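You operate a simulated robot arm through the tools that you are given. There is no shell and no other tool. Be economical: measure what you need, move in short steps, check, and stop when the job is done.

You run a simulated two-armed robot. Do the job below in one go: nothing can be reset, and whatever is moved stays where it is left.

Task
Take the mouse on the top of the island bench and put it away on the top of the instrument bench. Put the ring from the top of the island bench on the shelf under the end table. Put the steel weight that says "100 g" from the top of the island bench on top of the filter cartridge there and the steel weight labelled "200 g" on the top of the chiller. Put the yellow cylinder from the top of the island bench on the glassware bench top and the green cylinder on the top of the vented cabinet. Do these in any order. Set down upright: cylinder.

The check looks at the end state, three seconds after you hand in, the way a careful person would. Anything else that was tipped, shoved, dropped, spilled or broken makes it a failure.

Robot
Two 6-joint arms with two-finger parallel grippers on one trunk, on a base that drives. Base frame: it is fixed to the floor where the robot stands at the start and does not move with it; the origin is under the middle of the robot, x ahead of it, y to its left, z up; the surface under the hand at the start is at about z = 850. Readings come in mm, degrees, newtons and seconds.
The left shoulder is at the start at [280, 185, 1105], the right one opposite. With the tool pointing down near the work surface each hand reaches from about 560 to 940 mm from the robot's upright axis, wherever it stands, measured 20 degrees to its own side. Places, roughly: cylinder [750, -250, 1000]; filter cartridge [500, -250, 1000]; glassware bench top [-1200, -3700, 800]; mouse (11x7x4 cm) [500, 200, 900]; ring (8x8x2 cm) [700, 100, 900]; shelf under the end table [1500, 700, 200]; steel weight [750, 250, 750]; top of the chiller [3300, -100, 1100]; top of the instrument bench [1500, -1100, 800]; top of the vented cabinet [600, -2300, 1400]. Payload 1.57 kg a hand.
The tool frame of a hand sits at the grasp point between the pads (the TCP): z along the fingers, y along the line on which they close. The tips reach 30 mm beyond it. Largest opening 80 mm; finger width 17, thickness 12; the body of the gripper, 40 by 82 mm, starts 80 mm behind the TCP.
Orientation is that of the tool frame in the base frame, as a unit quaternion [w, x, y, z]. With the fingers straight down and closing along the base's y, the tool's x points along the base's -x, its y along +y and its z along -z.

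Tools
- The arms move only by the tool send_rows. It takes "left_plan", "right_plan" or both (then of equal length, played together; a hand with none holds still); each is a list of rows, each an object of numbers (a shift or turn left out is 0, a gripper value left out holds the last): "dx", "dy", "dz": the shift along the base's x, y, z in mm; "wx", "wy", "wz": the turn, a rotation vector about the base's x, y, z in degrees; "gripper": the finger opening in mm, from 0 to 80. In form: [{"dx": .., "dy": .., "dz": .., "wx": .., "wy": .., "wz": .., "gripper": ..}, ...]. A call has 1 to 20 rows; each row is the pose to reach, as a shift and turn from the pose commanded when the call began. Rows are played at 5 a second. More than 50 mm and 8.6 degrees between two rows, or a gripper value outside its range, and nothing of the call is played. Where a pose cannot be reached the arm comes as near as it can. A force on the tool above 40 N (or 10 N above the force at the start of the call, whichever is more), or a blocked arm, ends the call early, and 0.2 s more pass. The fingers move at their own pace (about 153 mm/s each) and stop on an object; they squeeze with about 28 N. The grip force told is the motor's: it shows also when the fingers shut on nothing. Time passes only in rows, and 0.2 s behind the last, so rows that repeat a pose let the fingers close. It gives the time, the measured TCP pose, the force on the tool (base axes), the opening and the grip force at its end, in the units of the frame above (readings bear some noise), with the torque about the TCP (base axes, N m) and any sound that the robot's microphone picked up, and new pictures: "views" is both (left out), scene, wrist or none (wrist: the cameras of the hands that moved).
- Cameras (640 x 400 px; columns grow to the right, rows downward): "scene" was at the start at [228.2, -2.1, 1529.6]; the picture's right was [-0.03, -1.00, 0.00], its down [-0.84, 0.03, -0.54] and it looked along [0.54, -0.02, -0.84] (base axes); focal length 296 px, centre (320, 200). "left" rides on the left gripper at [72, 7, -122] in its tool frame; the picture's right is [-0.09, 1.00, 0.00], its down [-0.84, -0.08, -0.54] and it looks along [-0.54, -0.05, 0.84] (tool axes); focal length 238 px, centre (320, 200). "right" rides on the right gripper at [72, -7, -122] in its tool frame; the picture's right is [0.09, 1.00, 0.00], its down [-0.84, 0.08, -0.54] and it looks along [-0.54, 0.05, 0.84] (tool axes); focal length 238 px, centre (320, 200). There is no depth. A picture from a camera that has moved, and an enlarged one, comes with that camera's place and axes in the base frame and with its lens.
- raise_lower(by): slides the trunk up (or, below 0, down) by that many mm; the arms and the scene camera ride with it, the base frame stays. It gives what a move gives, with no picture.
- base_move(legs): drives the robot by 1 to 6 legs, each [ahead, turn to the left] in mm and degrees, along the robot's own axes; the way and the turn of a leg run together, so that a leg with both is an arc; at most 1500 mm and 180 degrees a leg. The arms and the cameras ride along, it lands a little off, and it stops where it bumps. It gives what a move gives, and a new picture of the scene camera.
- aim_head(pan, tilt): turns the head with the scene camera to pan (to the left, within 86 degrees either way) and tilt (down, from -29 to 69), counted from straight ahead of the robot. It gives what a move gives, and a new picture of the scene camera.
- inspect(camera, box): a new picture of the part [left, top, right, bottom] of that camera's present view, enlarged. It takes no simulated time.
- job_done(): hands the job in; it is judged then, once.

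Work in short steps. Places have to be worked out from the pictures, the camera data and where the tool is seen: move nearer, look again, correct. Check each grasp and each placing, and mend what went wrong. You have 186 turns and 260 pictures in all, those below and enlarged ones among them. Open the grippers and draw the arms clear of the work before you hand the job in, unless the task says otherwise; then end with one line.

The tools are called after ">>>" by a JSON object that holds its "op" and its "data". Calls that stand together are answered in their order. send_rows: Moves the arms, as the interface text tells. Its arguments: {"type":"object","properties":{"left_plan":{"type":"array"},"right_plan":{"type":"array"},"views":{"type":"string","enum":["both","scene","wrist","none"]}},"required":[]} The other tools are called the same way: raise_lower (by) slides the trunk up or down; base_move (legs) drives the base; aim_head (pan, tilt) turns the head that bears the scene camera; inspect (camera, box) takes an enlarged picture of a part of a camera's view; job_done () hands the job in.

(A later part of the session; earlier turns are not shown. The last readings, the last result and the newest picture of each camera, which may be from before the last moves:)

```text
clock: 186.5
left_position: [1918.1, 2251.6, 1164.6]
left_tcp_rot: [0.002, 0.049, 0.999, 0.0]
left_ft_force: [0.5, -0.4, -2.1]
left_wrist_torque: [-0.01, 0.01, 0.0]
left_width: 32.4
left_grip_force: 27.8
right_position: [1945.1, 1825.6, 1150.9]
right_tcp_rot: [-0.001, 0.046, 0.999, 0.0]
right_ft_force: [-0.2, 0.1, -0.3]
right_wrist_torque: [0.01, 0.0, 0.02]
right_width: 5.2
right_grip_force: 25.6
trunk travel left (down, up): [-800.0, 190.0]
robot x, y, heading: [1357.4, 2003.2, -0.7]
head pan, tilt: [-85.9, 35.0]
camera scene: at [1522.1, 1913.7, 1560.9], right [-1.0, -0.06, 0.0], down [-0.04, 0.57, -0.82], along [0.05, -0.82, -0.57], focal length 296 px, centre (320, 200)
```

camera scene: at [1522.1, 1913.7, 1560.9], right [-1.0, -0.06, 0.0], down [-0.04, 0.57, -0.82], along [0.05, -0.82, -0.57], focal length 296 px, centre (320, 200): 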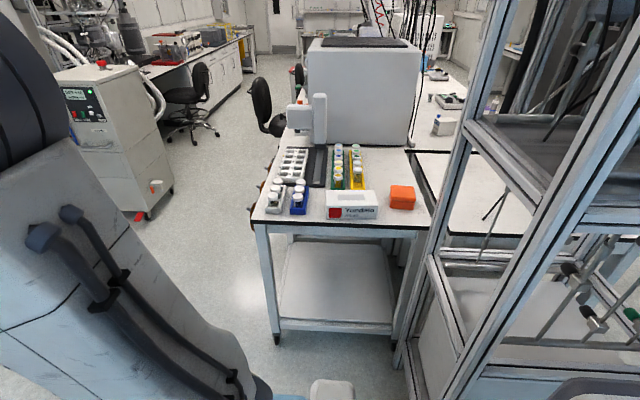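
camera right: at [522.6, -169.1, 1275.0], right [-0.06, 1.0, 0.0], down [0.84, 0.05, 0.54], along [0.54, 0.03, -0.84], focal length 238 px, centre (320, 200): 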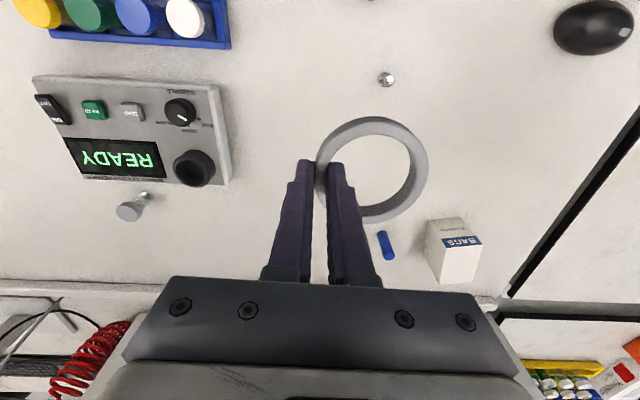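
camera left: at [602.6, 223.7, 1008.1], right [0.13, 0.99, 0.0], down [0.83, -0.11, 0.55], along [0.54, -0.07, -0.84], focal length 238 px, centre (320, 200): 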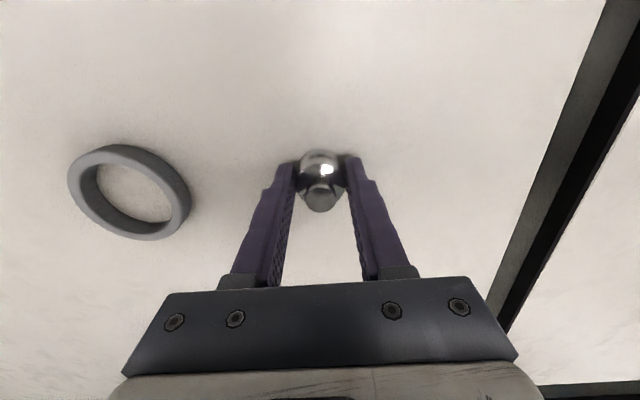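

The end table (x≈1180–1804, near end y≈1030, shelf z≈200) is visible; the chiller is the white unit with the display farther on. I move to x≈1700 and turn to face the table's end.

>>> {"op": "base_move", "data": {"legs": [[345, 0], [0, -89]]}}

>>> {"op": "aim_head", "data": {"pan": 0, "tilt": 45}}

```text
clock: 192.5
left_position: [1946.7, 1441.0, 1164.1]
left_tcp_rot: [0.001, 0.74, 0.672, -0.002]
left_ft_force: [0.2, -0.3, -2.7]
left_wrist_torque: [0.02, 0.01, 0.02]
left_width: 32.4
left_grip_force: 27.6
right_position: [1520.1, 1415.8, 1151.4]
right_tcp_rot: [0.0, 0.74, 0.673, 0.001]
right_ft_force: [-0.7, -1.2, 0.3]
right_wrist_torque: [0.01, 0.01, 0.0]
right_width: 3.9
right_grip_force: 24.5
trunk travel left (down, up): [-800.0, 190.0]
robot x, y, heading: [1697.3, 1995.3, -90.7]
head pan, tilt: [-85.9, 35.0]
camera scene: at [1607.4, 1835.2, 1560.9], right [-0.06, 1.0, 0.0], down [0.57, 0.04, -0.82], along [-0.82, -0.05, -0.57], focal length 296 px, centre (320, 200)
```

scene: 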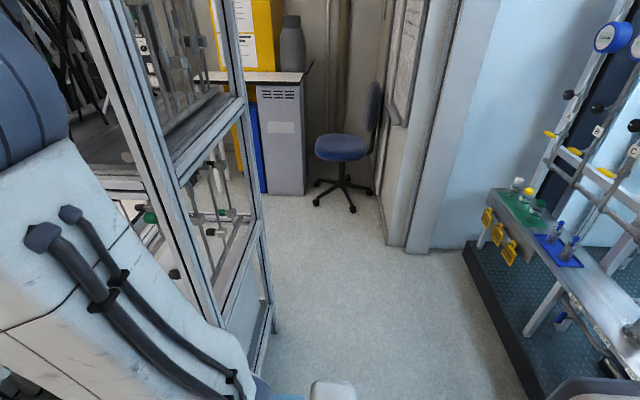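

```text
clock: 194.1
left_position: [1946.1, 1442.8, 1164.5]
left_tcp_rot: [0.001, 0.741, 0.672, 0.0]
left_ft_force: [0.0, 0.5, -2.0]
left_wrist_torque: [0.06, 0.03, 0.02]
left_width: 32.2
left_grip_force: 27.8
right_position: [1519.4, 1414.3, 1151.6]
right_tcp_rot: [-0.001, 0.739, 0.673, 0.001]
right_ft_force: [0.7, -1.0, 0.1]
right_wrist_torque: [-0.02, 0.02, -0.01]
right_width: 3.8
right_grip_force: 24.5
trunk travel left (down, up): [-800.0, 190.0]
robot x, y, heading: [1696.9, 2001.8, -90.6]
head pan, tilt: [0.0, 45.0]
camera scene: at [1694.4, 1759.3, 1546.1], right [-1.0, 0.01, 0.0], down [0.01, 0.71, -0.71], along [-0.01, -0.71, -0.71], focal length 296 px, centre (320, 200)
```

scene: 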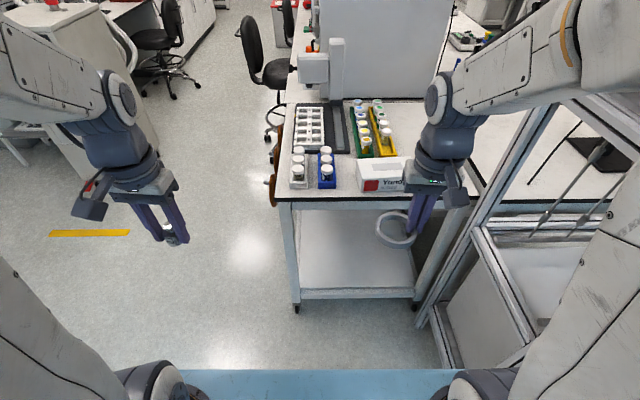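

The ring's opening dropped to 3.8 mm, so it's slipping. I inspect it closely.

>>> {"op": "inspect", "data": {"camera": "right", "box": [280, 100, 440, 240]}}

>>> {"op": "inspect", "data": {"camera": "scene", "box": [360, 160, 460, 270]}}

```text
2.86 times, centred on (360, 170) of right
camera zoom: at [1521.4, 1487.3, 1274.8], right [1.0, 0.0, 0.0], down [0.0, -0.84, 0.54], along [0.0, -0.54, -0.84], focal length 681 px, centre (206, 286)
```

zoom: 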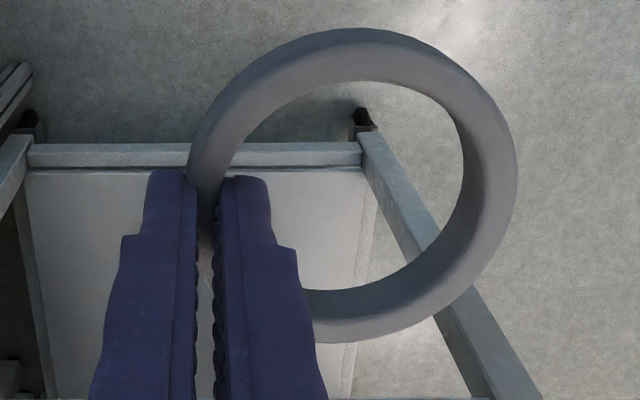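

```text
3.64 times, centred on (410, 215) of scene
camera zoom: at [1694.4, 1759.3, 1546.1], right [-1.0, 0.01, 0.0], down [0.01, 0.71, -0.71], along [-0.01, -0.71, -0.71], focal length 1077 px, centre (-7, 146)
```

zoom: 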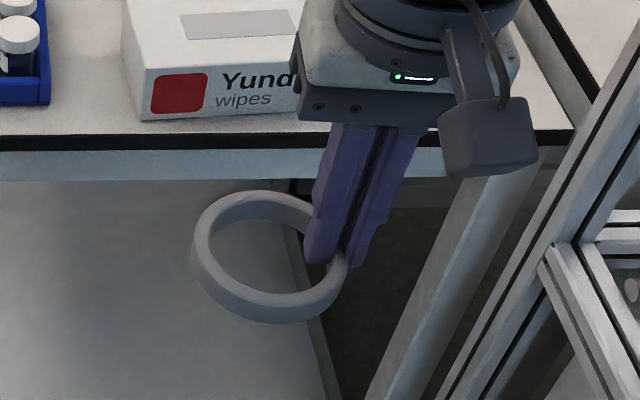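

The ring hasn't moved relative to the fingers; the squeeze is just creeping into the wall. I command a 5 mm opening so the fingers stop squeezing further.

>>> {"op": "send_rows", "data": {"right_plan": [{"gripper": 4.5}, {"gripper": 4.5}], "views": "none"}}

>>> {"op": "inspect", "data": {"camera": "right", "box": [280, 100, 440, 240]}}

```text
clock: 194.7
left_position: [1946.9, 1441.5, 1164.5]
left_tcp_rot: [0.0, 0.74, 0.672, 0.0]
left_ft_force: [-0.3, -0.6, -1.5]
left_wrist_torque: [-0.01, 0.03, 0.03]
left_width: 32.3
left_grip_force: 28.4
right_position: [1522.3, 1414.7, 1152.1]
right_tcp_rot: [-0.001, 0.74, 0.672, 0.001]
right_ft_force: [0.6, 0.3, -0.1]
right_wrist_torque: [-0.05, 0.03, -0.02]
right_width: 5.1
right_grip_force: 0.5
trunk travel left (down, up): [-800.0, 190.0]
robot x, y, heading: [1695.7, 1998.4, -90.6]
head pan, tilt: [0.0, 45.0]
```

```text
2.86 times, centred on (360, 170) of right
camera zoom: at [1521.4, 1487.3, 1274.8], right [1.0, 0.0, 0.0], down [0.0, -0.84, 0.54], along [0.0, -0.54, -0.84], focal length 681 px, centre (206, 286)
```

zoom: 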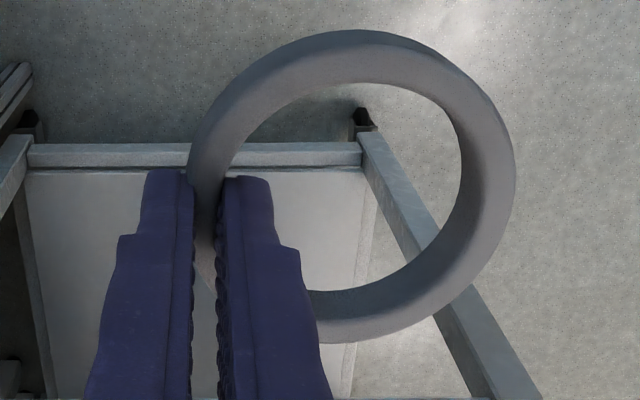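

Still in place but with hardly any squeeze, so I re-close and proceed quickly: lower the trunk 700 mm outside the table first.

>>> {"op": "send_rows", "data": {"right_plan": [{"gripper": 2}], "views": "none"}}

>>> {"op": "raise_lower", "data": {"by": -700}}

```text
clock: 195.1
left_position: [1945.5, 1440.8, 1164.1]
left_tcp_rot: [0.0, 0.74, 0.672, -0.001]
left_ft_force: [0.1, 0.3, -2.2]
left_wrist_torque: [0.0, -0.01, 0.0]
left_width: 32.6
left_grip_force: 27.8
right_position: [1519.0, 1415.1, 1150.8]
right_tcp_rot: [-0.001, 0.739, 0.673, 0.001]
right_ft_force: [0.4, -0.7, -0.2]
right_wrist_torque: [0.01, 0.0, -0.03]
right_width: 3.8
right_grip_force: 24.8
trunk travel left (down, up): [-800.0, 190.0]
robot x, y, heading: [1699.0, 1996.1, -90.4]
head pan, tilt: [0.0, 45.0]
```

```text
refused: -700 is not a number from -400 to 400
```

Limit is 400 per call; I do two lowerings of 350.

>>> {"op": "raise_lower", "data": {"by": -350}}

>>> {"op": "raise_lower", "data": {"by": -350}}

>>> {"op": "inspect", "data": {"camera": "scene", "box": [0, 0, 640, 400]}}

```text
clock: 198.6
left_position: [1946.8, 1442.0, 813.2]
left_tcp_rot: [0.0, 0.741, 0.672, 0.0]
left_ft_force: [0.7, 0.7, -2.5]
left_wrist_torque: [0.04, 0.0, -0.02]
left_width: 32.6
left_grip_force: 27.5
right_position: [1520.6, 1413.9, 802.5]
right_tcp_rot: [-0.001, 0.74, 0.672, 0.001]
right_ft_force: [-0.6, 0.5, 0.3]
right_wrist_torque: [-0.02, 0.02, 0.0]
right_width: 3.8
right_grip_force: 24.7
trunk travel left (down, up): [-450.0, 540.0]
robot x, y, heading: [1700.0, 2002.1, -90.7]
head pan, tilt: [0.0, 45.0]
```

```text
clock: 202.0
left_position: [1947.3, 1441.4, 464.9]
left_tcp_rot: [0.001, 0.741, 0.672, -0.001]
left_ft_force: [0.6, -0.2, -2.6]
left_wrist_torque: [0.01, 0.0, 0.0]
left_width: 32.5
left_grip_force: 27.7
right_position: [1519.8, 1414.1, 451.3]
right_tcp_rot: [-0.001, 0.74, 0.673, 0.0]
right_ft_force: [0.1, 0.1, 0.0]
right_wrist_torque: [0.0, 0.02, 0.02]
right_width: 4.0
right_grip_force: 24.7
trunk travel left (down, up): [-100.0, 890.0]
robot x, y, heading: [1699.4, 1999.7, -90.6]
head pan, tilt: [0.0, 45.0]
```

```text
1.00 times, centred on (320, 200) of scene (not enlarged: the box is as wide or as high as the picture)
camera zoom: at [1694.4, 1759.4, 846.1], right [-1.0, 0.01, 0.0], down [0.01, 0.71, -0.71], along [-0.01, -0.71, -0.71], focal length 296 px, centre (320, 200)
```

zoom: 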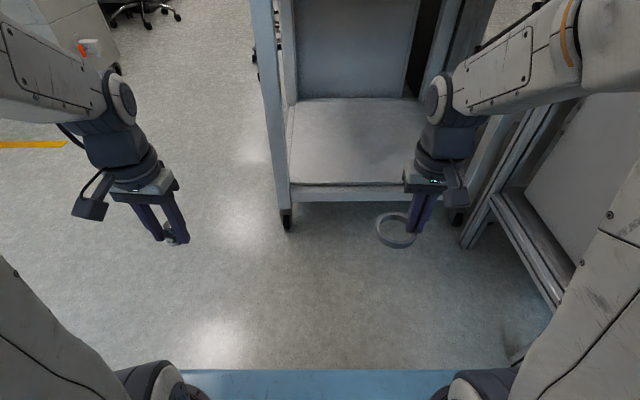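

Grip has stabilised (4 mm). Shelf ≈ z 176, edge y≈1030. I lower the right hand to z≈285 while still outside.

>>> {"op": "send_rows", "data": {"right_plan": [{"dz": -35}, {"dz": -70}, {"dz": -105}, {"dz": -140}, {"dz": -168}], "views": "scene"}}

>>> {"op": "aim_head", "data": {"pan": 0, "tilt": 15}}

```text
clock: 203.2
left_position: [1946.8, 1441.6, 463.8]
left_tcp_rot: [0.001, 0.74, 0.672, 0.0]
left_ft_force: [-0.7, -0.2, -2.0]
left_wrist_torque: [0.0, 0.0, 0.0]
left_width: 32.1
left_grip_force: 27.9
right_position: [1520.4, 1416.8, 284.3]
right_tcp_rot: [0.0, 0.74, 0.673, 0.001]
right_ft_force: [-0.3, 0.4, 0.1]
right_wrist_torque: [0.0, -0.06, -0.02]
right_width: 3.7
right_grip_force: 24.0
trunk travel left (down, up): [-100.0, 890.0]
robot x, y, heading: [1697.9, 1998.6, -90.8]
head pan, tilt: [0.0, 45.0]
camera scene: at [1694.4, 1759.4, 846.2], right [-1.0, 0.01, 0.0], down [0.01, 0.71, -0.71], along [-0.01, -0.71, -0.71], focal length 296 px, centre (320, 200)
```

scene: 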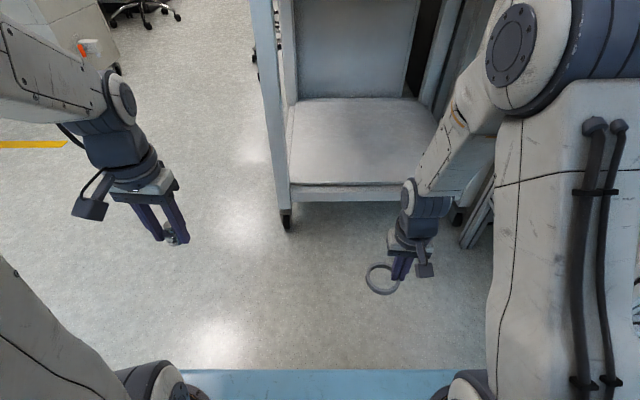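

```text
clock: 204.1
left_position: [1946.7, 1441.9, 464.5]
left_tcp_rot: [0.001, 0.741, 0.672, -0.001]
left_ft_force: [0.7, 0.4, -2.0]
left_wrist_torque: [0.03, 0.02, 0.04]
left_width: 32.1
left_grip_force: 28.2
right_position: [1519.6, 1415.0, 285.7]
right_tcp_rot: [-0.001, 0.74, 0.673, 0.0]
right_ft_force: [0.8, 0.2, 0.2]
right_wrist_torque: [0.0, -0.02, -0.01]
right_width: 3.8
right_grip_force: 24.1
trunk travel left (down, up): [-100.0, 890.0]
robot x, y, heading: [1696.8, 2001.7, -90.4]
head pan, tilt: [0.0, 15.0]
camera scene: at [1694.3, 1747.3, 892.8], right [-1.0, 0.01, 0.0], down [0.0, 0.26, -0.97], along [-0.01, -0.97, -0.26], focal length 296 px, centre (320, 200)
```

scene: 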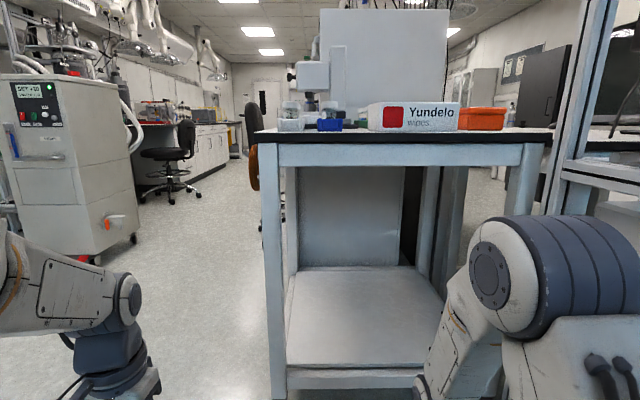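

Table underside is at z≈785; the elbow top is ≈800, so I drive only 300 mm and will extend the arm for the rest.

>>> {"op": "base_move", "data": {"legs": [[300, 0]]}}

>>> {"op": "aim_head", "data": {"pan": 0, "tilt": 40}}

```text
clock: 206.2
left_position: [1940.6, 1134.8, 463.6]
left_tcp_rot: [0.0, 0.742, 0.671, 0.0]
left_ft_force: [0.5, -0.2, -2.3]
left_wrist_torque: [0.02, -0.02, 0.01]
left_width: 32.3
left_grip_force: 28.1
right_position: [1513.7, 1111.1, 284.8]
right_tcp_rot: [0.0, 0.741, 0.672, 0.0]
right_ft_force: [-0.3, -0.3, -0.5]
right_wrist_torque: [0.0, 0.02, 0.0]
right_width: 4.0
right_grip_force: 24.5
trunk travel left (down, up): [-100.0, 890.0]
robot x, y, heading: [1695.2, 1696.8, -90.7]
head pan, tilt: [0.0, 15.0]
camera scene: at [1690.0, 1442.1, 892.9], right [-1.0, 0.01, 0.0], down [0.0, 0.26, -0.97], along [-0.01, -0.97, -0.26], focal length 296 px, centre (320, 200)
```

scene: 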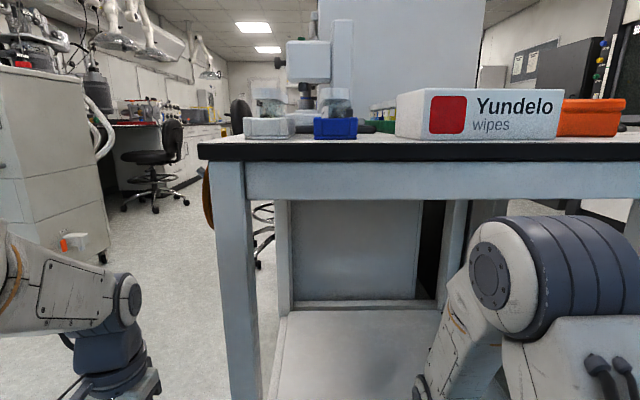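

```text
clock: 207.1
left_position: [1941.0, 1135.1, 464.4]
left_tcp_rot: [0.001, 0.743, 0.67, 0.0]
left_ft_force: [0.0, 0.0, -2.8]
left_wrist_torque: [0.02, -0.01, 0.02]
left_width: 32.4
left_grip_force: 28.1
right_position: [1514.8, 1110.8, 285.0]
right_tcp_rot: [0.0, 0.741, 0.671, 0.0]
right_ft_force: [-0.2, -0.2, 0.6]
right_wrist_torque: [0.01, -0.01, -0.02]
right_width: 3.9
right_grip_force: 24.4
trunk travel left (down, up): [-100.0, 890.0]
robot x, y, heading: [1695.1, 1690.6, -90.7]
head pan, tilt: [0.0, 40.0]
camera scene: at [1690.1, 1450.5, 853.4], right [-1.0, 0.01, 0.0], down [0.01, 0.64, -0.77], along [-0.01, -0.77, -0.64], focal length 296 px, centre (320, 200)
```

scene: 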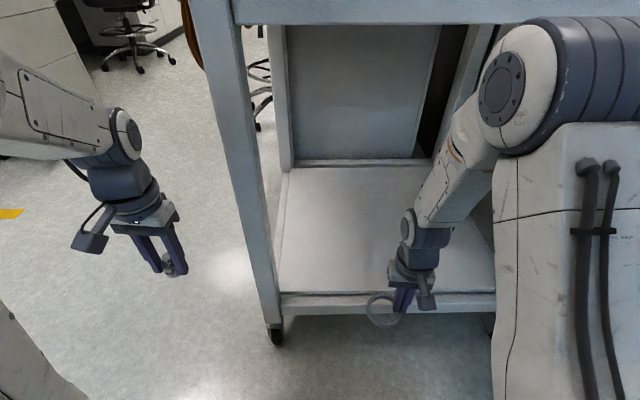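

Elbow (top z≈817) must not go under the apron (z≈786), but extending the arm lowers it. I lower the ring to ~25 mm above the shelf, then extend forward 165 mm.

>>> {"op": "send_rows", "data": {"right_plan": [{"dz": -20}, {"dz": -38}, {"dy": -35, "dz": -38}, {"dy": -70, "dz": -38}, {"dy": -105, "dz": -38}, {"dy": -135, "dz": -38}, {"dy": -165, "dz": -38}, {"dy": -165, "dz": -38}]}}

```text
clock: 208.9
left_position: [1942.0, 1135.1, 463.7]
left_tcp_rot: [0.001, 0.742, 0.67, -0.001]
left_ft_force: [-0.5, -0.6, -1.1]
left_wrist_torque: [-0.01, 0.02, -0.02]
left_width: 32.3
left_grip_force: 28.2
right_position: [1512.0, 945.0, 248.1]
right_tcp_rot: [0.0, 0.741, 0.672, 0.001]
right_ft_force: [-0.1, -0.5, -0.3]
right_wrist_torque: [0.0, -0.01, -0.01]
right_width: 4.1
right_grip_force: 24.7
trunk travel left (down, up): [-100.0, 890.0]
robot x, y, heading: [1693.7, 1696.0, -90.9]
head pan, tilt: [0.0, 40.0]
camera scene: at [1690.1, 1450.5, 853.4], right [-1.0, 0.01, 0.0], down [0.01, 0.64, -0.77], along [-0.01, -0.77, -0.64], focal length 296 px, centre (320, 200)
camera right: at [1514.3, 1017.4, 371.5], right [1.0, -0.01, 0.0], down [0.0, -0.84, 0.54], along [0.0, -0.54, -0.84], focal length 238 px, centre (320, 200)
```

scene: 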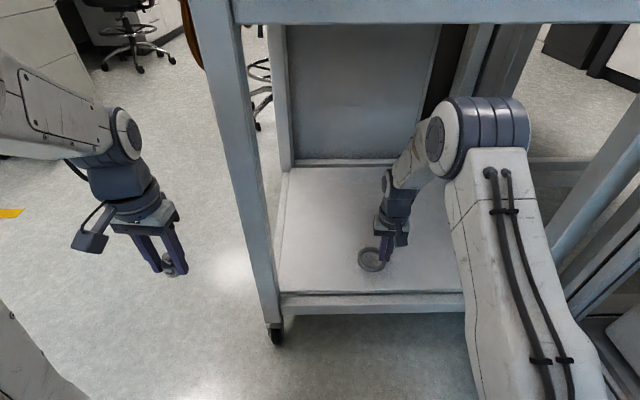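
right: 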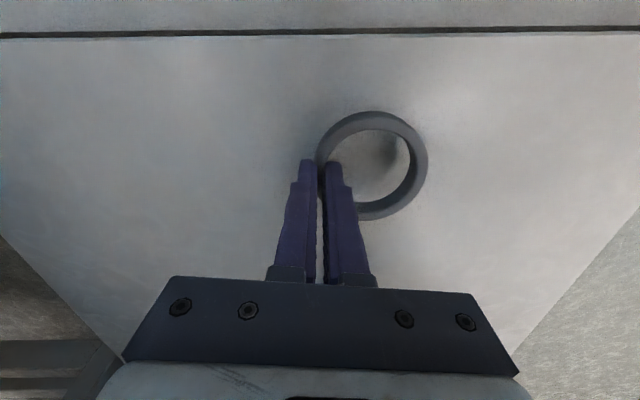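

The ring is over the shelf, well inside the edge. I lower slowly until contact.

>>> {"op": "send_rows", "data": {"right_plan": [{"dz": -8}, {"dz": -16}, {"dz": -20}, {"dz": -24}, {"dz": -24}], "views": "none"}}

>>> {"op": "inspect", "data": {"camera": "right", "box": [260, 60, 480, 260]}}

```text
clock: 210.0
left_position: [1940.8, 1137.3, 464.3]
left_tcp_rot: [0.0, 0.742, 0.67, -0.001]
left_ft_force: [0.0, -0.2, -2.5]
left_wrist_torque: [0.03, 0.02, -0.02]
left_width: 32.4
left_grip_force: 27.9
right_position: [1513.9, 944.0, 225.2]
right_tcp_rot: [0.0, 0.741, 0.672, 0.0]
right_ft_force: [1.7, 8.6, 19.6]
right_wrist_torque: [0.13, -0.1, 0.03]
right_width: 3.9
right_grip_force: 24.9
trunk travel left (down, up): [-100.0, 890.0]
robot x, y, heading: [1690.2, 1695.3, -90.6]
head pan, tilt: [0.0, 40.0]
stopped in row 5 (right hand): the force on the tool passed its limit at 42 N (the readings are from after the stop); the commanded pose is now the measured one
```

```text
2.00 times, centred on (370, 160) of right
camera zoom: at [1515.2, 1018.4, 349.9], right [1.0, -0.01, 0.0], down [0.0, -0.84, 0.54], along [0.0, -0.54, -0.84], focal length 477 px, centre (220, 280)
```

zoom: 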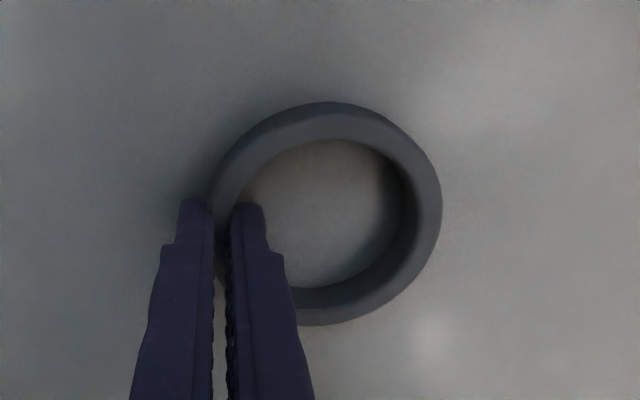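

Contact on the shelf (z≈192). I release the ring, lift 45 mm and back out.

>>> {"op": "send_rows", "data": {"right_plan": [{"dz": 1, "gripper": 12}, {"dz": 1, "gripper": 26}, {"dz": 1, "gripper": 34}, {"dz": 20}, {"dz": 45}, {"dz": 45}], "views": "wrist"}}

```text
clock: 211.4
left_position: [1940.7, 1135.4, 463.9]
left_tcp_rot: [0.001, 0.742, 0.67, -0.001]
left_ft_force: [0.3, -0.2, -1.8]
left_wrist_torque: [0.02, 0.01, 0.02]
left_width: 32.3
left_grip_force: 27.7
right_position: [1513.5, 944.9, 270.4]
right_tcp_rot: [0.0, 0.741, 0.672, 0.0]
right_ft_force: [0.2, 1.0, -0.5]
right_wrist_torque: [-0.02, 0.0, -0.01]
right_width: 33.7
right_grip_force: 0.1
trunk travel left (down, up): [-100.0, 890.0]
robot x, y, heading: [1693.5, 1695.9, -90.9]
head pan, tilt: [0.0, 40.0]
camera right: at [1514.9, 1017.8, 392.5], right [1.0, -0.01, 0.0], down [0.0, -0.84, 0.54], along [0.0, -0.54, -0.84], focal length 238 px, centre (320, 200)
```

right: 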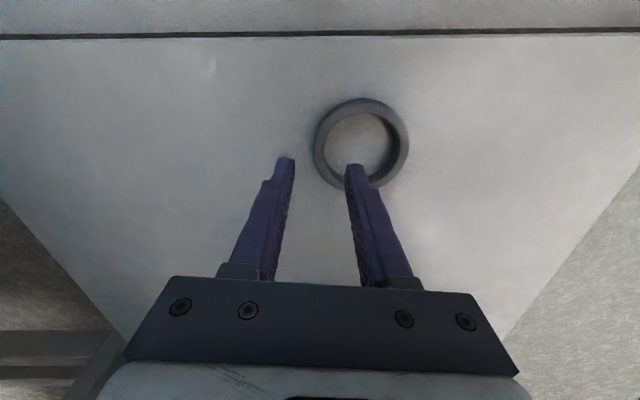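

Ring lies flat on the shelf. I back the right hand out and up.

>>> {"op": "send_rows", "data": {"right_plan": [{"dy": 40}, {"dy": 80}, {"dy": 120}, {"dy": 165}, {"dy": 165, "dz": 40}, {"dy": 165, "dz": 85}], "views": "scene"}}

>>> {"op": "base_move", "data": {"legs": [[-350, 0]]}}

```text
clock: 212.8
left_position: [1940.7, 1135.7, 464.4]
left_tcp_rot: [0.0, 0.742, 0.67, 0.0]
left_ft_force: [0.8, 0.1, -0.8]
left_wrist_torque: [0.0, 0.05, 0.02]
left_width: 32.3
left_grip_force: 28.4
right_position: [1515.9, 1108.6, 354.3]
right_tcp_rot: [0.0, 0.741, 0.672, 0.0]
right_ft_force: [0.4, 0.6, 0.4]
right_wrist_torque: [-0.02, 0.0, 0.02]
right_width: 34.0
right_grip_force: 0.1
trunk travel left (down, up): [-100.0, 890.0]
robot x, y, heading: [1692.5, 1695.7, -90.9]
head pan, tilt: [0.0, 40.0]
camera scene: at [1690.0, 1450.6, 853.3], right [-1.0, 0.01, 0.0], down [0.01, 0.64, -0.77], along [-0.01, -0.77, -0.64], focal length 296 px, centre (320, 200)
```

scene: 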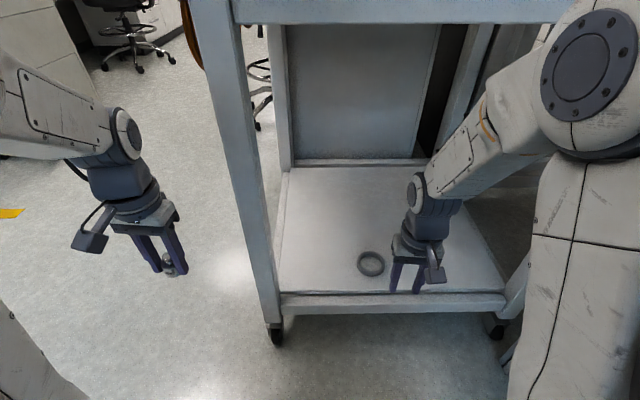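

```text
clock: 215.1
left_position: [1944.3, 1490.3, 463.2]
left_tcp_rot: [0.001, 0.744, 0.668, -0.001]
left_ft_force: [0.2, 0.5, -2.7]
left_wrist_torque: [-0.02, 0.0, -0.01]
left_width: 32.4
left_grip_force: 27.6
right_position: [1518.8, 1465.7, 354.3]
right_tcp_rot: [0.0, 0.743, 0.67, -0.001]
right_ft_force: [0.4, -0.3, 0.1]
right_wrist_torque: [0.0, -0.01, 0.01]
right_width: 33.9
right_grip_force: 0.1
trunk travel left (down, up): [-100.0, 890.0]
robot x, y, heading: [1700.4, 2050.1, -91.0]
head pan, tilt: [0.0, 40.0]
camera scene: at [1694.4, 1806.4, 853.4], right [-1.0, 0.02, 0.0], down [0.01, 0.64, -0.77], along [-0.01, -0.77, -0.64], focal length 296 px, centre (320, 200)
```

scene: 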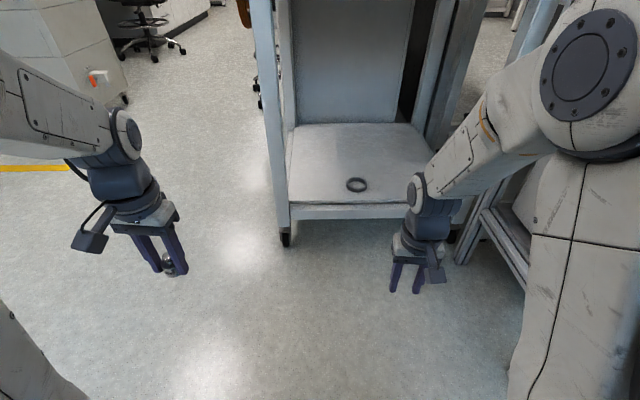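

Ring is safely on the shelf. I raise the trunk back up in steps and look ahead to the chiller.

>>> {"op": "raise_lower", "data": {"by": 400}}

>>> {"op": "raise_lower", "data": {"by": 350}}

>>> {"op": "aim_head", "data": {"pan": 35, "tilt": 25}}

```text
clock: 218.9
left_position: [1943.3, 1489.8, 863.7]
left_tcp_rot: [0.001, 0.743, 0.669, -0.001]
left_ft_force: [0.6, 0.4, -2.4]
left_wrist_torque: [0.01, -0.01, -0.01]
left_width: 32.5
left_grip_force: 28.1
right_position: [1518.5, 1464.3, 754.5]
right_tcp_rot: [-0.001, 0.742, 0.67, 0.0]
right_ft_force: [-0.3, -0.5, -0.3]
right_wrist_torque: [-0.01, 0.02, -0.02]
right_width: 34.1
right_grip_force: 0.0
trunk travel left (down, up): [-500.0, 490.0]
robot x, y, heading: [1703.2, 2052.9, -91.2]
head pan, tilt: [0.0, 40.0]
```

```text
clock: 222.4
left_position: [1943.2, 1489.8, 1213.7]
left_tcp_rot: [0.001, 0.744, 0.668, -0.001]
left_ft_force: [0.3, -1.2, -2.3]
left_wrist_torque: [-0.01, -0.01, 0.0]
left_width: 32.4
left_grip_force: 27.8
right_position: [1519.4, 1465.2, 1104.3]
right_tcp_rot: [0.0, 0.742, 0.67, -0.001]
right_ft_force: [-0.3, 0.1, 0.1]
right_wrist_torque: [0.01, 0.02, -0.02]
right_width: 34.3
right_grip_force: 0.0
trunk travel left (down, up): [-850.0, 140.0]
robot x, y, heading: [1701.3, 2051.0, -91.2]
head pan, tilt: [0.0, 40.0]
```

```text
clock: 223.4
left_position: [1943.4, 1490.5, 1214.3]
left_tcp_rot: [0.001, 0.744, 0.669, 0.0]
left_ft_force: [-0.7, 0.4, -2.5]
left_wrist_torque: [0.0, 0.0, 0.0]
left_width: 32.3
left_grip_force: 28.4
right_position: [1518.4, 1466.6, 1103.4]
right_tcp_rot: [0.0, 0.742, 0.67, 0.001]
right_ft_force: [0.1, -1.0, -0.6]
right_wrist_torque: [0.0, 0.01, 0.0]
right_width: 33.9
right_grip_force: 0.1
trunk travel left (down, up): [-850.0, 140.0]
robot x, y, heading: [1697.7, 2052.9, -91.0]
head pan, tilt: [35.0, 25.0]
camera scene: at [1747.4, 1814.8, 1626.7], right [-0.83, -0.56, 0.0], down [-0.24, 0.35, -0.91], along [0.51, -0.75, -0.42], focal length 296 px, centre (320, 200)
```

scene: 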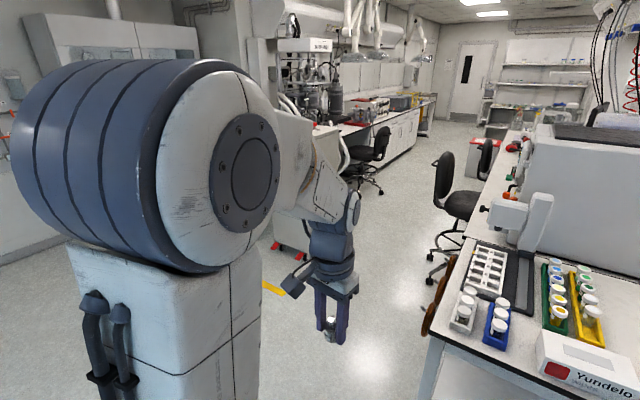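

The chiller stands beyond, around [3200, -100]. I turn left and drive to about (2500, 900), then look at it.

>>> {"op": "base_move", "data": {"legs": [[0, 37], [1350, 0]]}}

>>> {"op": "aim_head", "data": {"pan": 0, "tilt": 25}}

```text
clock: 231.9
left_position: [3053.4, 695.1, 1213.6]
left_tcp_rot: [0.0, 0.481, 0.877, 0.0]
left_ft_force: [0.3, 0.5, -1.6]
left_wrist_torque: [0.03, 0.0, -0.01]
left_width: 32.4
left_grip_force: 27.7
right_position: [2735.2, 410.5, 1103.9]
right_tcp_rot: [0.0, 0.48, 0.877, 0.0]
right_ft_force: [-0.4, 0.1, -0.2]
right_wrist_torque: [-0.02, 0.0, 0.05]
right_width: 34.0
right_grip_force: 0.1
trunk travel left (down, up): [-850.0, 140.0]
robot x, y, heading: [2511.7, 981.8, -52.5]
head pan, tilt: [35.0, 25.0]
camera scene: at [2696.1, 827.7, 1626.7], right [-0.3, -0.95, 0.0], down [-0.4, 0.13, -0.91], along [0.86, -0.27, -0.42], focal length 296 px, centre (320, 200)
```

scene: 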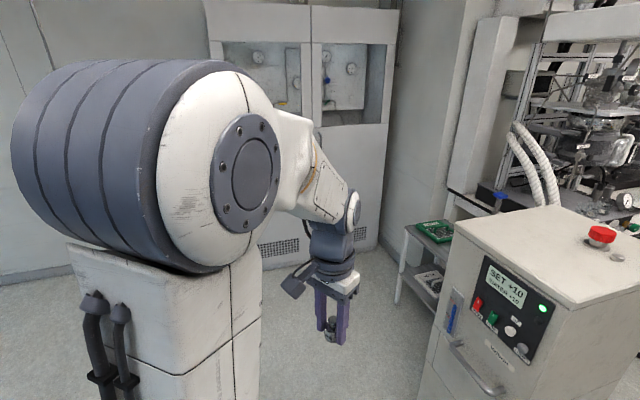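

```text
clock: 232.9
left_position: [3052.3, 695.5, 1214.3]
left_tcp_rot: [0.0, 0.481, 0.877, 0.0]
left_ft_force: [-0.2, -0.1, -1.8]
left_wrist_torque: [0.01, 0.04, -0.03]
left_width: 32.1
left_grip_force: 27.9
right_position: [2735.5, 411.2, 1104.5]
right_tcp_rot: [0.0, 0.48, 0.878, 0.0]
right_ft_force: [-0.3, 0.3, 0.1]
right_wrist_torque: [-0.03, 0.04, -0.01]
right_width: 33.9
right_grip_force: 0.0
trunk travel left (down, up): [-850.0, 140.0]
robot x, y, heading: [2513.6, 981.8, -52.2]
head pan, tilt: [0.0, 25.0]
camera scene: at [2664.4, 782.3, 1626.7], right [-0.79, -0.61, 0.0], down [-0.26, 0.34, -0.91], along [0.55, -0.72, -0.42], focal length 296 px, centre (320, 200)
```

scene: 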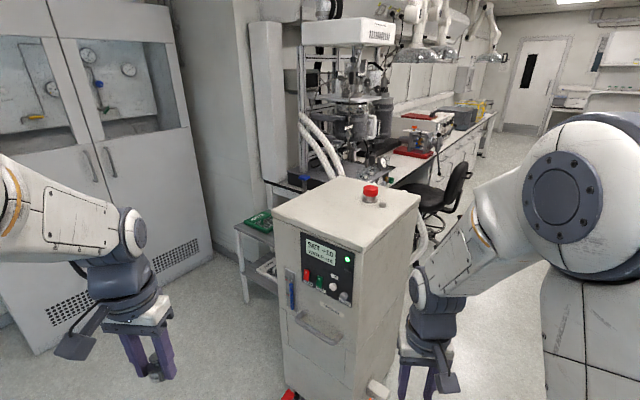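

Chiller top ≈ x 3018–3410, y -372…90, z≈1100, with a red button near [3212, -297]. I drive 450 mm ahead and turn right 25° so that it lies at my left hand.

>>> {"op": "base_move", "data": {"legs": [[450, 0], [0, -25]]}}

>>> {"op": "aim_head", "data": {"pan": 15, "tilt": 45}}

```text
clock: 235.5
left_position: [3315.6, 347.9, 1213.6]
left_tcp_rot: [0.001, 0.483, 0.875, 0.0]
left_ft_force: [-0.7, -0.8, -1.1]
left_wrist_torque: [-0.01, -0.01, -0.01]
left_width: 32.4
left_grip_force: 27.9
right_position: [2988.4, 71.8, 1101.9]
right_tcp_rot: [-0.016, 0.479, 0.877, 0.004]
right_ft_force: [-13.3, -4.4, 4.3]
right_wrist_torque: [0.14, -0.48, -0.06]
right_width: 21.8
right_grip_force: 0.0
trunk travel left (down, up): [-850.0, 140.0]
robot x, y, heading: [2774.3, 634.4, -52.5]
head pan, tilt: [0.0, 25.0]
stopped in leg 1: the force on the tool passed its limit at 47 N (the readings are from after the stop); the commanded pose is now the measured one
camera scene: at [2926.3, 436.3, 1626.8], right [-0.8, -0.6, 0.0], down [-0.26, 0.34, -0.91], along [0.55, -0.72, -0.42], focal length 296 px, centre (320, 200)
```

scene: 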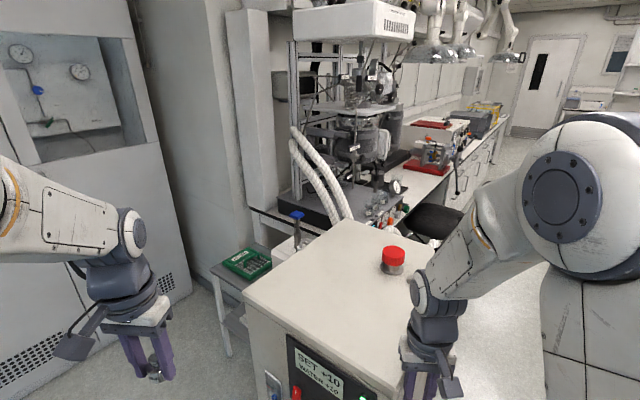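

```text
clock: 236.3
left_position: [3314.0, 347.6, 1214.1]
left_tcp_rot: [0.001, 0.483, 0.876, -0.001]
left_ft_force: [0.2, -0.5, -1.8]
left_wrist_torque: [0.0, -0.01, 0.0]
left_width: 32.2
left_grip_force: 28.5
right_position: [2989.3, 73.0, 1101.5]
right_tcp_rot: [-0.015, 0.479, 0.878, 0.005]
right_ft_force: [-17.1, -2.8, 2.7]
right_wrist_torque: [0.07, -0.5, 0.02]
right_width: 20.3
right_grip_force: 0.0
trunk travel left (down, up): [-850.0, 140.0]
robot x, y, heading: [2774.8, 637.2, -52.6]
head pan, tilt: [15.0, 45.0]
camera scene: at [2934.8, 460.0, 1596.3], right [-0.61, -0.79, 0.0], down [-0.56, 0.43, -0.71], along [0.56, -0.43, -0.71], focal length 296 px, centre (320, 200)
```

scene: 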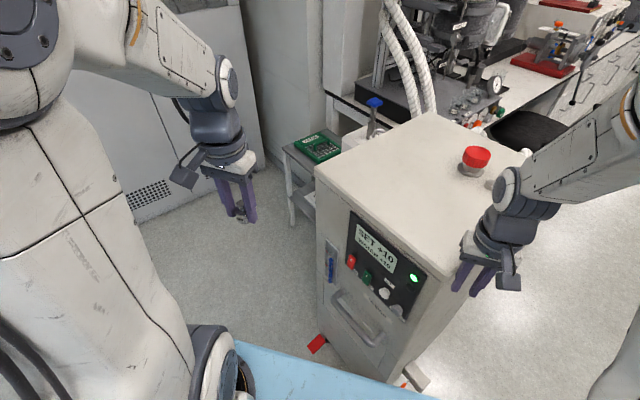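

The right hand (lower than the left) bumped the chiller's corner. I move it away in -x and lift it clear.

>>> {"op": "send_rows", "data": {"right_plan": [{"dx": -20, "dy": 10}, {"dx": -50, "dy": 25}, {"dx": -80, "dy": 30, "dz": 20}, {"dx": -100, "dy": 30, "dz": 60}, {"dx": -110, "dy": 30, "dz": 100}, {"dx": -110, "dy": 30, "dz": 140}], "views": "scene"}}

>>> {"op": "inspect", "data": {"camera": "scene", "box": [300, 90, 560, 390]}}

```text
clock: 237.7
left_position: [3315.2, 349.1, 1214.8]
left_tcp_rot: [0.001, 0.483, 0.876, -0.001]
left_ft_force: [-0.2, 0.4, -2.2]
left_wrist_torque: [0.02, 0.03, 0.0]
left_width: 32.4
left_grip_force: 27.9
right_position: [2878.9, 104.8, 1243.0]
right_tcp_rot: [-0.015, 0.479, 0.878, 0.005]
right_ft_force: [0.0, -1.3, 0.2]
right_wrist_torque: [0.04, 0.0, -0.01]
right_width: 34.0
right_grip_force: 0.0
trunk travel left (down, up): [-850.0, 140.0]
robot x, y, heading: [2778.4, 636.4, -52.9]
head pan, tilt: [15.0, 45.0]
camera scene: at [2936.0, 460.1, 1596.1], right [-0.61, -0.79, 0.0], down [-0.56, 0.43, -0.71], along [0.56, -0.43, -0.71], focal length 296 px, centre (320, 200)
```

scene: 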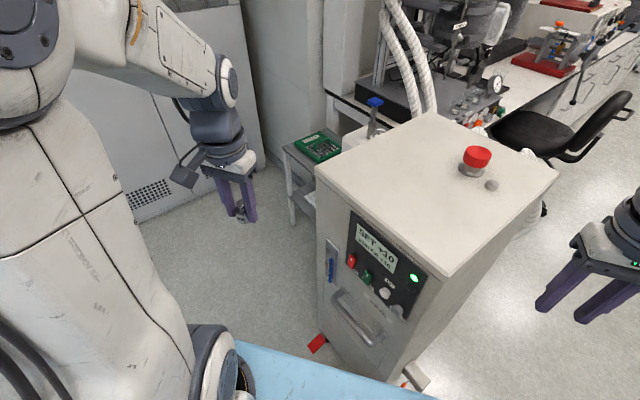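

```text
1.33 times, centred on (430, 240) of scene
camera zoom: at [2936.0, 460.1, 1596.1], right [-0.61, -0.79, 0.0], down [-0.56, 0.43, -0.71], along [0.56, -0.43, -0.71], focal length 395 px, centre (173, 147)
```

zoom: 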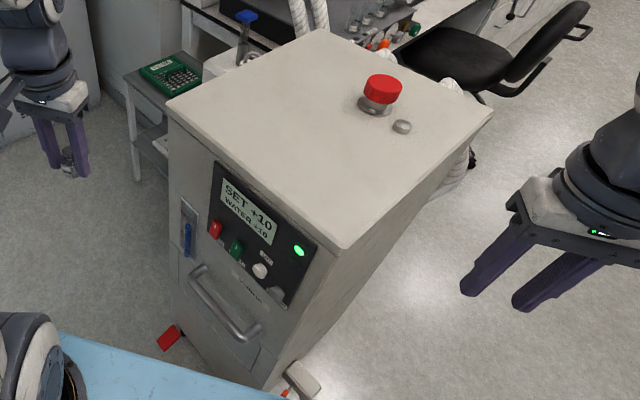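

The chiller is unharmed. Target [3225, 0] on its top is within the left hand's reach from here; I move the weight over it.

>>> {"op": "send_rows", "data": {"left_plan": [{"dx": -11, "dy": -43}, {"dx": -22, "dy": -86}, {"dx": -33, "dy": -129}, {"dx": -44, "dy": -172}, {"dx": -55, "dy": -215}, {"dx": -66, "dy": -258}, {"dx": -78, "dy": -301}, {"dx": -90, "dy": -345}, {"dx": -90, "dy": -345, "dz": -30}, {"dx": -90, "dy": -345, "dz": -45}]}}

```text
clock: 239.9
left_position: [3224.5, 4.2, 1169.1]
left_tcp_rot: [0.001, 0.482, 0.876, -0.001]
left_ft_force: [0.3, 0.0, -1.0]
left_wrist_torque: [0.02, -0.03, 0.0]
left_width: 32.5
left_grip_force: 28.0
right_position: [2879.1, 102.9, 1243.3]
right_tcp_rot: [-0.015, 0.479, 0.878, 0.004]
right_ft_force: [0.3, -0.3, 0.1]
right_wrist_torque: [0.01, 0.03, 0.01]
right_width: 34.1
right_grip_force: 0.0
trunk travel left (down, up): [-850.0, 140.0]
robot x, y, heading: [2773.1, 637.2, -52.9]
head pan, tilt: [15.0, 45.0]
camera scene: at [2936.0, 460.2, 1596.1], right [-0.61, -0.79, 0.0], down [-0.56, 0.43, -0.71], along [0.56, -0.43, -0.71], focal length 296 px, centre (320, 200)
camera left: at [3192.6, 68.7, 1291.6], right [0.89, 0.45, 0.0], down [0.38, -0.75, 0.54], along [0.25, -0.48, -0.84], focal length 238 px, centre (320, 200)
```

scene: 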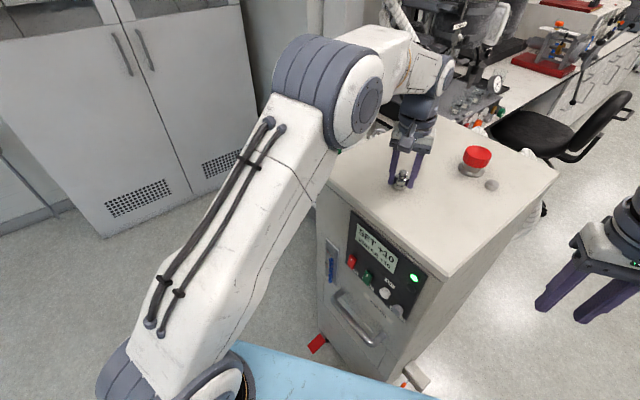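
left: 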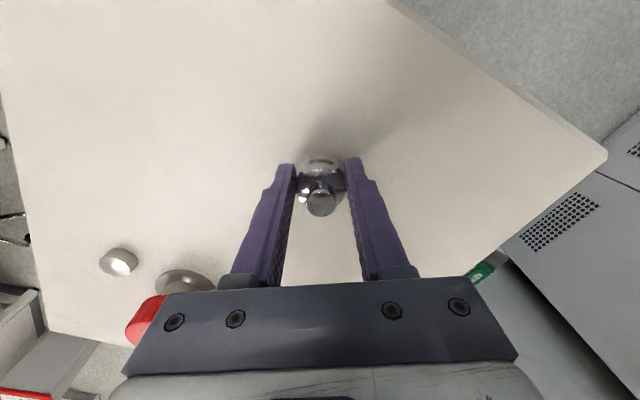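

Well over the top. I lower gently in small steps.

>>> {"op": "send_rows", "data": {"left_plan": [{"dz": -10}, {"dz": -18}, {"dz": -22}, {"dz": -26}, {"dz": -26}], "views": "none"}}

>>> {"op": "inspect", "data": {"camera": "scene", "box": [360, 120, 460, 220]}}

```text
clock: 240.8
left_position: [3226.3, 3.5, 1155.5]
left_tcp_rot: [0.006, 0.482, 0.876, -0.005]
left_ft_force: [-4.3, 6.8, 13.4]
left_wrist_torque: [0.49, -0.14, 0.16]
left_width: 32.4
left_grip_force: 27.8
right_position: [2878.9, 104.3, 1244.1]
right_tcp_rot: [-0.015, 0.48, 0.877, 0.004]
right_ft_force: [-0.4, 0.3, 0.4]
right_wrist_torque: [-0.04, -0.01, 0.01]
right_width: 33.6
right_grip_force: 0.0
trunk travel left (down, up): [-850.0, 140.0]
robot x, y, heading: [2775.7, 638.4, -52.7]
head pan, tilt: [15.0, 45.0]
stopped in row 4 (left hand): the force on the tool passed its limit at 47 N (the readings are from after the stop); the commanded pose is now the measured one
```

```text
4.00 times, centred on (410, 170) of scene
camera zoom: at [2935.0, 461.7, 1596.3], right [-0.61, -0.79, 0.0], down [-0.56, 0.43, -0.71], along [0.56, -0.43, -0.71], focal length 1185 px, centre (-40, 320)
```

zoom: 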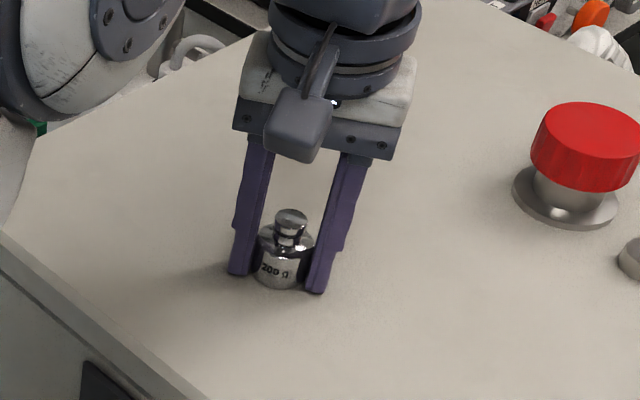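

Contact (top ≈1118). I ease up 1 mm, open and lift.

>>> {"op": "send_rows", "data": {"left_plan": [{"dz": 1}, {"dz": 1, "gripper": 38}, {"dz": 1, "gripper": 50}, {"dz": 1, "gripper": 60}, {"dz": 35}, {"dz": 75}, {"dz": 100}], "views": "wrist"}}

>>> {"op": "inspect", "data": {"camera": "scene", "box": [360, 120, 460, 220]}}

```text
clock: 242.4
left_position: [3225.2, 3.4, 1253.2]
left_tcp_rot: [0.005, 0.483, 0.876, -0.004]
left_ft_force: [0.3, -0.1, -0.8]
left_wrist_torque: [0.0, -0.01, 0.02]
left_width: 59.8
left_grip_force: 0.0
right_position: [2880.0, 102.5, 1242.4]
right_tcp_rot: [-0.015, 0.479, 0.878, 0.004]
right_ft_force: [0.4, 0.3, 0.0]
right_wrist_torque: [-0.01, 0.02, -0.02]
right_width: 34.2
right_grip_force: 0.1
trunk travel left (down, up): [-850.0, 140.0]
robot x, y, heading: [2773.7, 635.1, -52.7]
head pan, tilt: [15.0, 45.0]
camera left: at [3191.6, 69.6, 1374.9], right [0.89, 0.45, 0.0], down [0.38, -0.74, 0.55], along [0.25, -0.49, -0.83], focal length 238 px, centre (320, 200)
```

left: 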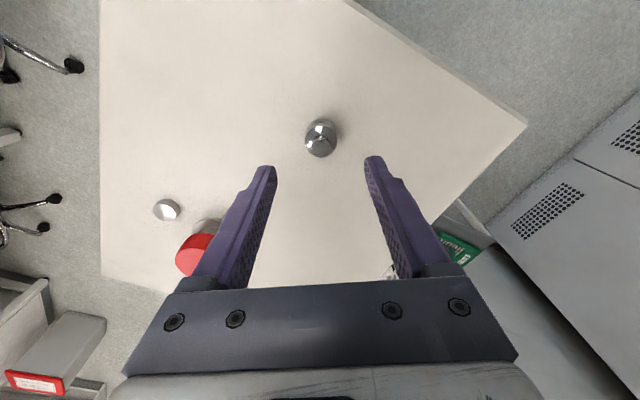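

```text
4.00 times, centred on (410, 170) of scene
camera zoom: at [2936.0, 460.2, 1596.1], right [-0.61, -0.79, 0.0], down [-0.56, 0.43, -0.71], along [0.56, -0.43, -0.71], focal length 1185 px, centre (-40, 320)
```

zoom: 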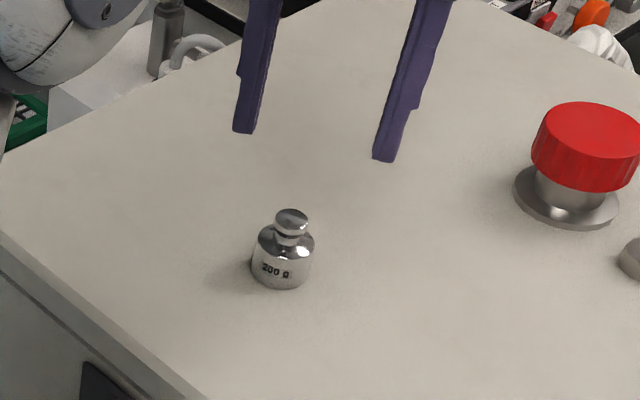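

The 200 g weight stands on the chiller. I retract the left hand and look toward the instrument bench.

>>> {"op": "send_rows", "data": {"left_plan": [{"dx": 11, "dy": 43}, {"dx": 22, "dy": 86}, {"dx": 33, "dy": 129}, {"dx": 44, "dy": 172}, {"dx": 55, "dy": 215}, {"dx": 66, "dy": 258}, {"dx": 78, "dy": 301}, {"dx": 90, "dy": 345}], "views": "none"}}

>>> {"op": "aim_head", "data": {"pan": -75, "tilt": 20}}

>>> {"op": "aim_head", "data": {"pan": -35, "tilt": 20}}

```text
clock: 244.2
left_position: [3315.4, 346.6, 1252.3]
left_tcp_rot: [0.005, 0.483, 0.876, -0.004]
left_ft_force: [-0.3, 0.1, -0.1]
left_wrist_torque: [0.03, -0.05, 0.02]
left_width: 59.8
left_grip_force: 0.1
right_position: [2880.3, 102.1, 1242.3]
right_tcp_rot: [-0.015, 0.479, 0.877, 0.004]
right_ft_force: [-0.7, -0.2, 0.1]
right_wrist_torque: [0.03, -0.02, 0.01]
right_width: 34.3
right_grip_force: 0.0
trunk travel left (down, up): [-850.0, 140.0]
robot x, y, heading: [2773.9, 640.6, -52.6]
head pan, tilt: [15.0, 45.0]
```

```text
clock: 245.8
left_position: [3316.6, 345.4, 1252.3]
left_tcp_rot: [0.005, 0.482, 0.876, -0.004]
left_ft_force: [0.9, 0.8, 0.5]
left_wrist_torque: [0.04, 0.01, 0.02]
left_width: 60.2
left_grip_force: 0.0
right_position: [2880.4, 103.7, 1242.4]
right_tcp_rot: [-0.015, 0.479, 0.878, 0.004]
right_ft_force: [0.6, 0.1, -0.4]
right_wrist_torque: [0.01, -0.01, 0.03]
right_width: 34.1
right_grip_force: 0.0
trunk travel left (down, up): [-850.0, 140.0]
robot x, y, heading: [2772.5, 638.8, -52.5]
head pan, tilt: [-75.0, 20.0]
camera scene: at [2814.7, 436.3, 1634.8], right [-0.79, 0.61, 0.0], down [0.21, 0.27, -0.94], along [-0.57, -0.74, -0.34], focal length 296 px, centre (320, 200)
```

scene: 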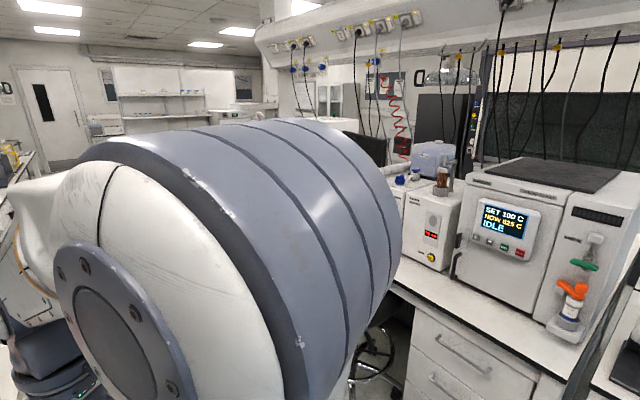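

```text
clock: 246.9
left_position: [3315.7, 346.1, 1253.0]
left_tcp_rot: [0.005, 0.483, 0.876, -0.004]
left_ft_force: [0.2, -0.7, 0.0]
left_wrist_torque: [0.03, -0.01, -0.02]
left_width: 60.0
left_grip_force: 0.0
right_position: [2879.5, 102.9, 1242.4]
right_tcp_rot: [-0.015, 0.479, 0.877, 0.004]
right_ft_force: [-0.2, 0.1, 0.2]
right_wrist_torque: [-0.01, 0.02, 0.0]
right_width: 34.0
right_grip_force: 0.1
trunk travel left (down, up): [-850.0, 140.0]
robot x, y, heading: [2776.2, 637.6, -52.8]
head pan, tilt: [-35.0, 20.0]
camera scene: at [2875.2, 416.9, 1634.8], right [-1.0, -0.04, 0.0], down [-0.01, 0.34, -0.94], along [0.04, -0.94, -0.34], focal length 296 px, centre (320, 200)
```

scene: 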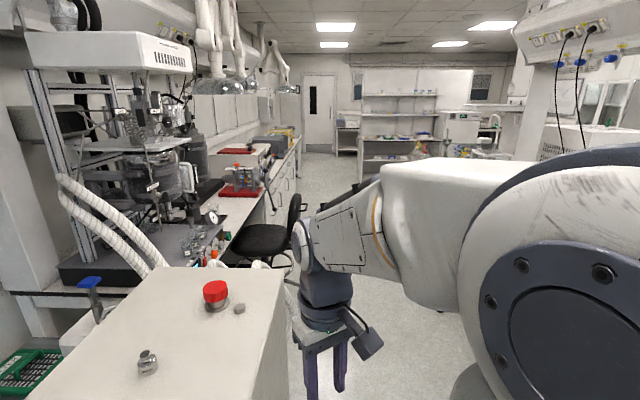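

Three placements left behind me are done; only the mouse remains. I drive back along the known route, first turning around and returning to (1700, 2050).

>>> {"op": "base_move", "data": {"legs": [[0, -180], [1500, 0], [270, 0], [0, 52]]}}

```text
clock: 265.5
left_position: [1122.4, 1772.5, 1253.2]
left_tcp_rot: [-0.002, 0.999, -0.04, -0.007]
left_ft_force: [0.0, 0.5, -0.7]
left_wrist_torque: [0.02, -0.02, 0.0]
left_width: 60.0
left_grip_force: 0.0
right_position: [1189.5, 2267.0, 1242.7]
right_tcp_rot: [-0.004, 0.999, -0.035, 0.015]
right_ft_force: [0.2, -0.3, -0.2]
right_wrist_torque: [0.01, 0.0, 0.0]
right_width: 34.2
right_grip_force: 0.0
trunk travel left (down, up): [-850.0, 140.0]
robot x, y, heading: [1678.5, 2028.8, -179.5]
head pan, tilt: [-35.0, 20.0]
camera scene: at [1441.2, 2081.2, 1634.8], right [0.57, 0.82, 0.0], down [0.28, -0.19, -0.94], along [-0.77, 0.53, -0.34], focal length 296 px, centre (320, 200)
```

scene: 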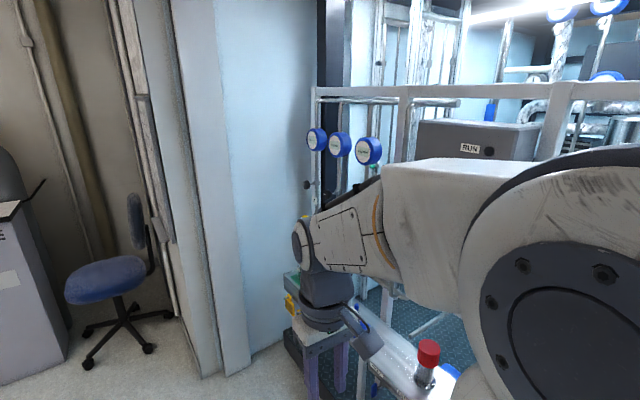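

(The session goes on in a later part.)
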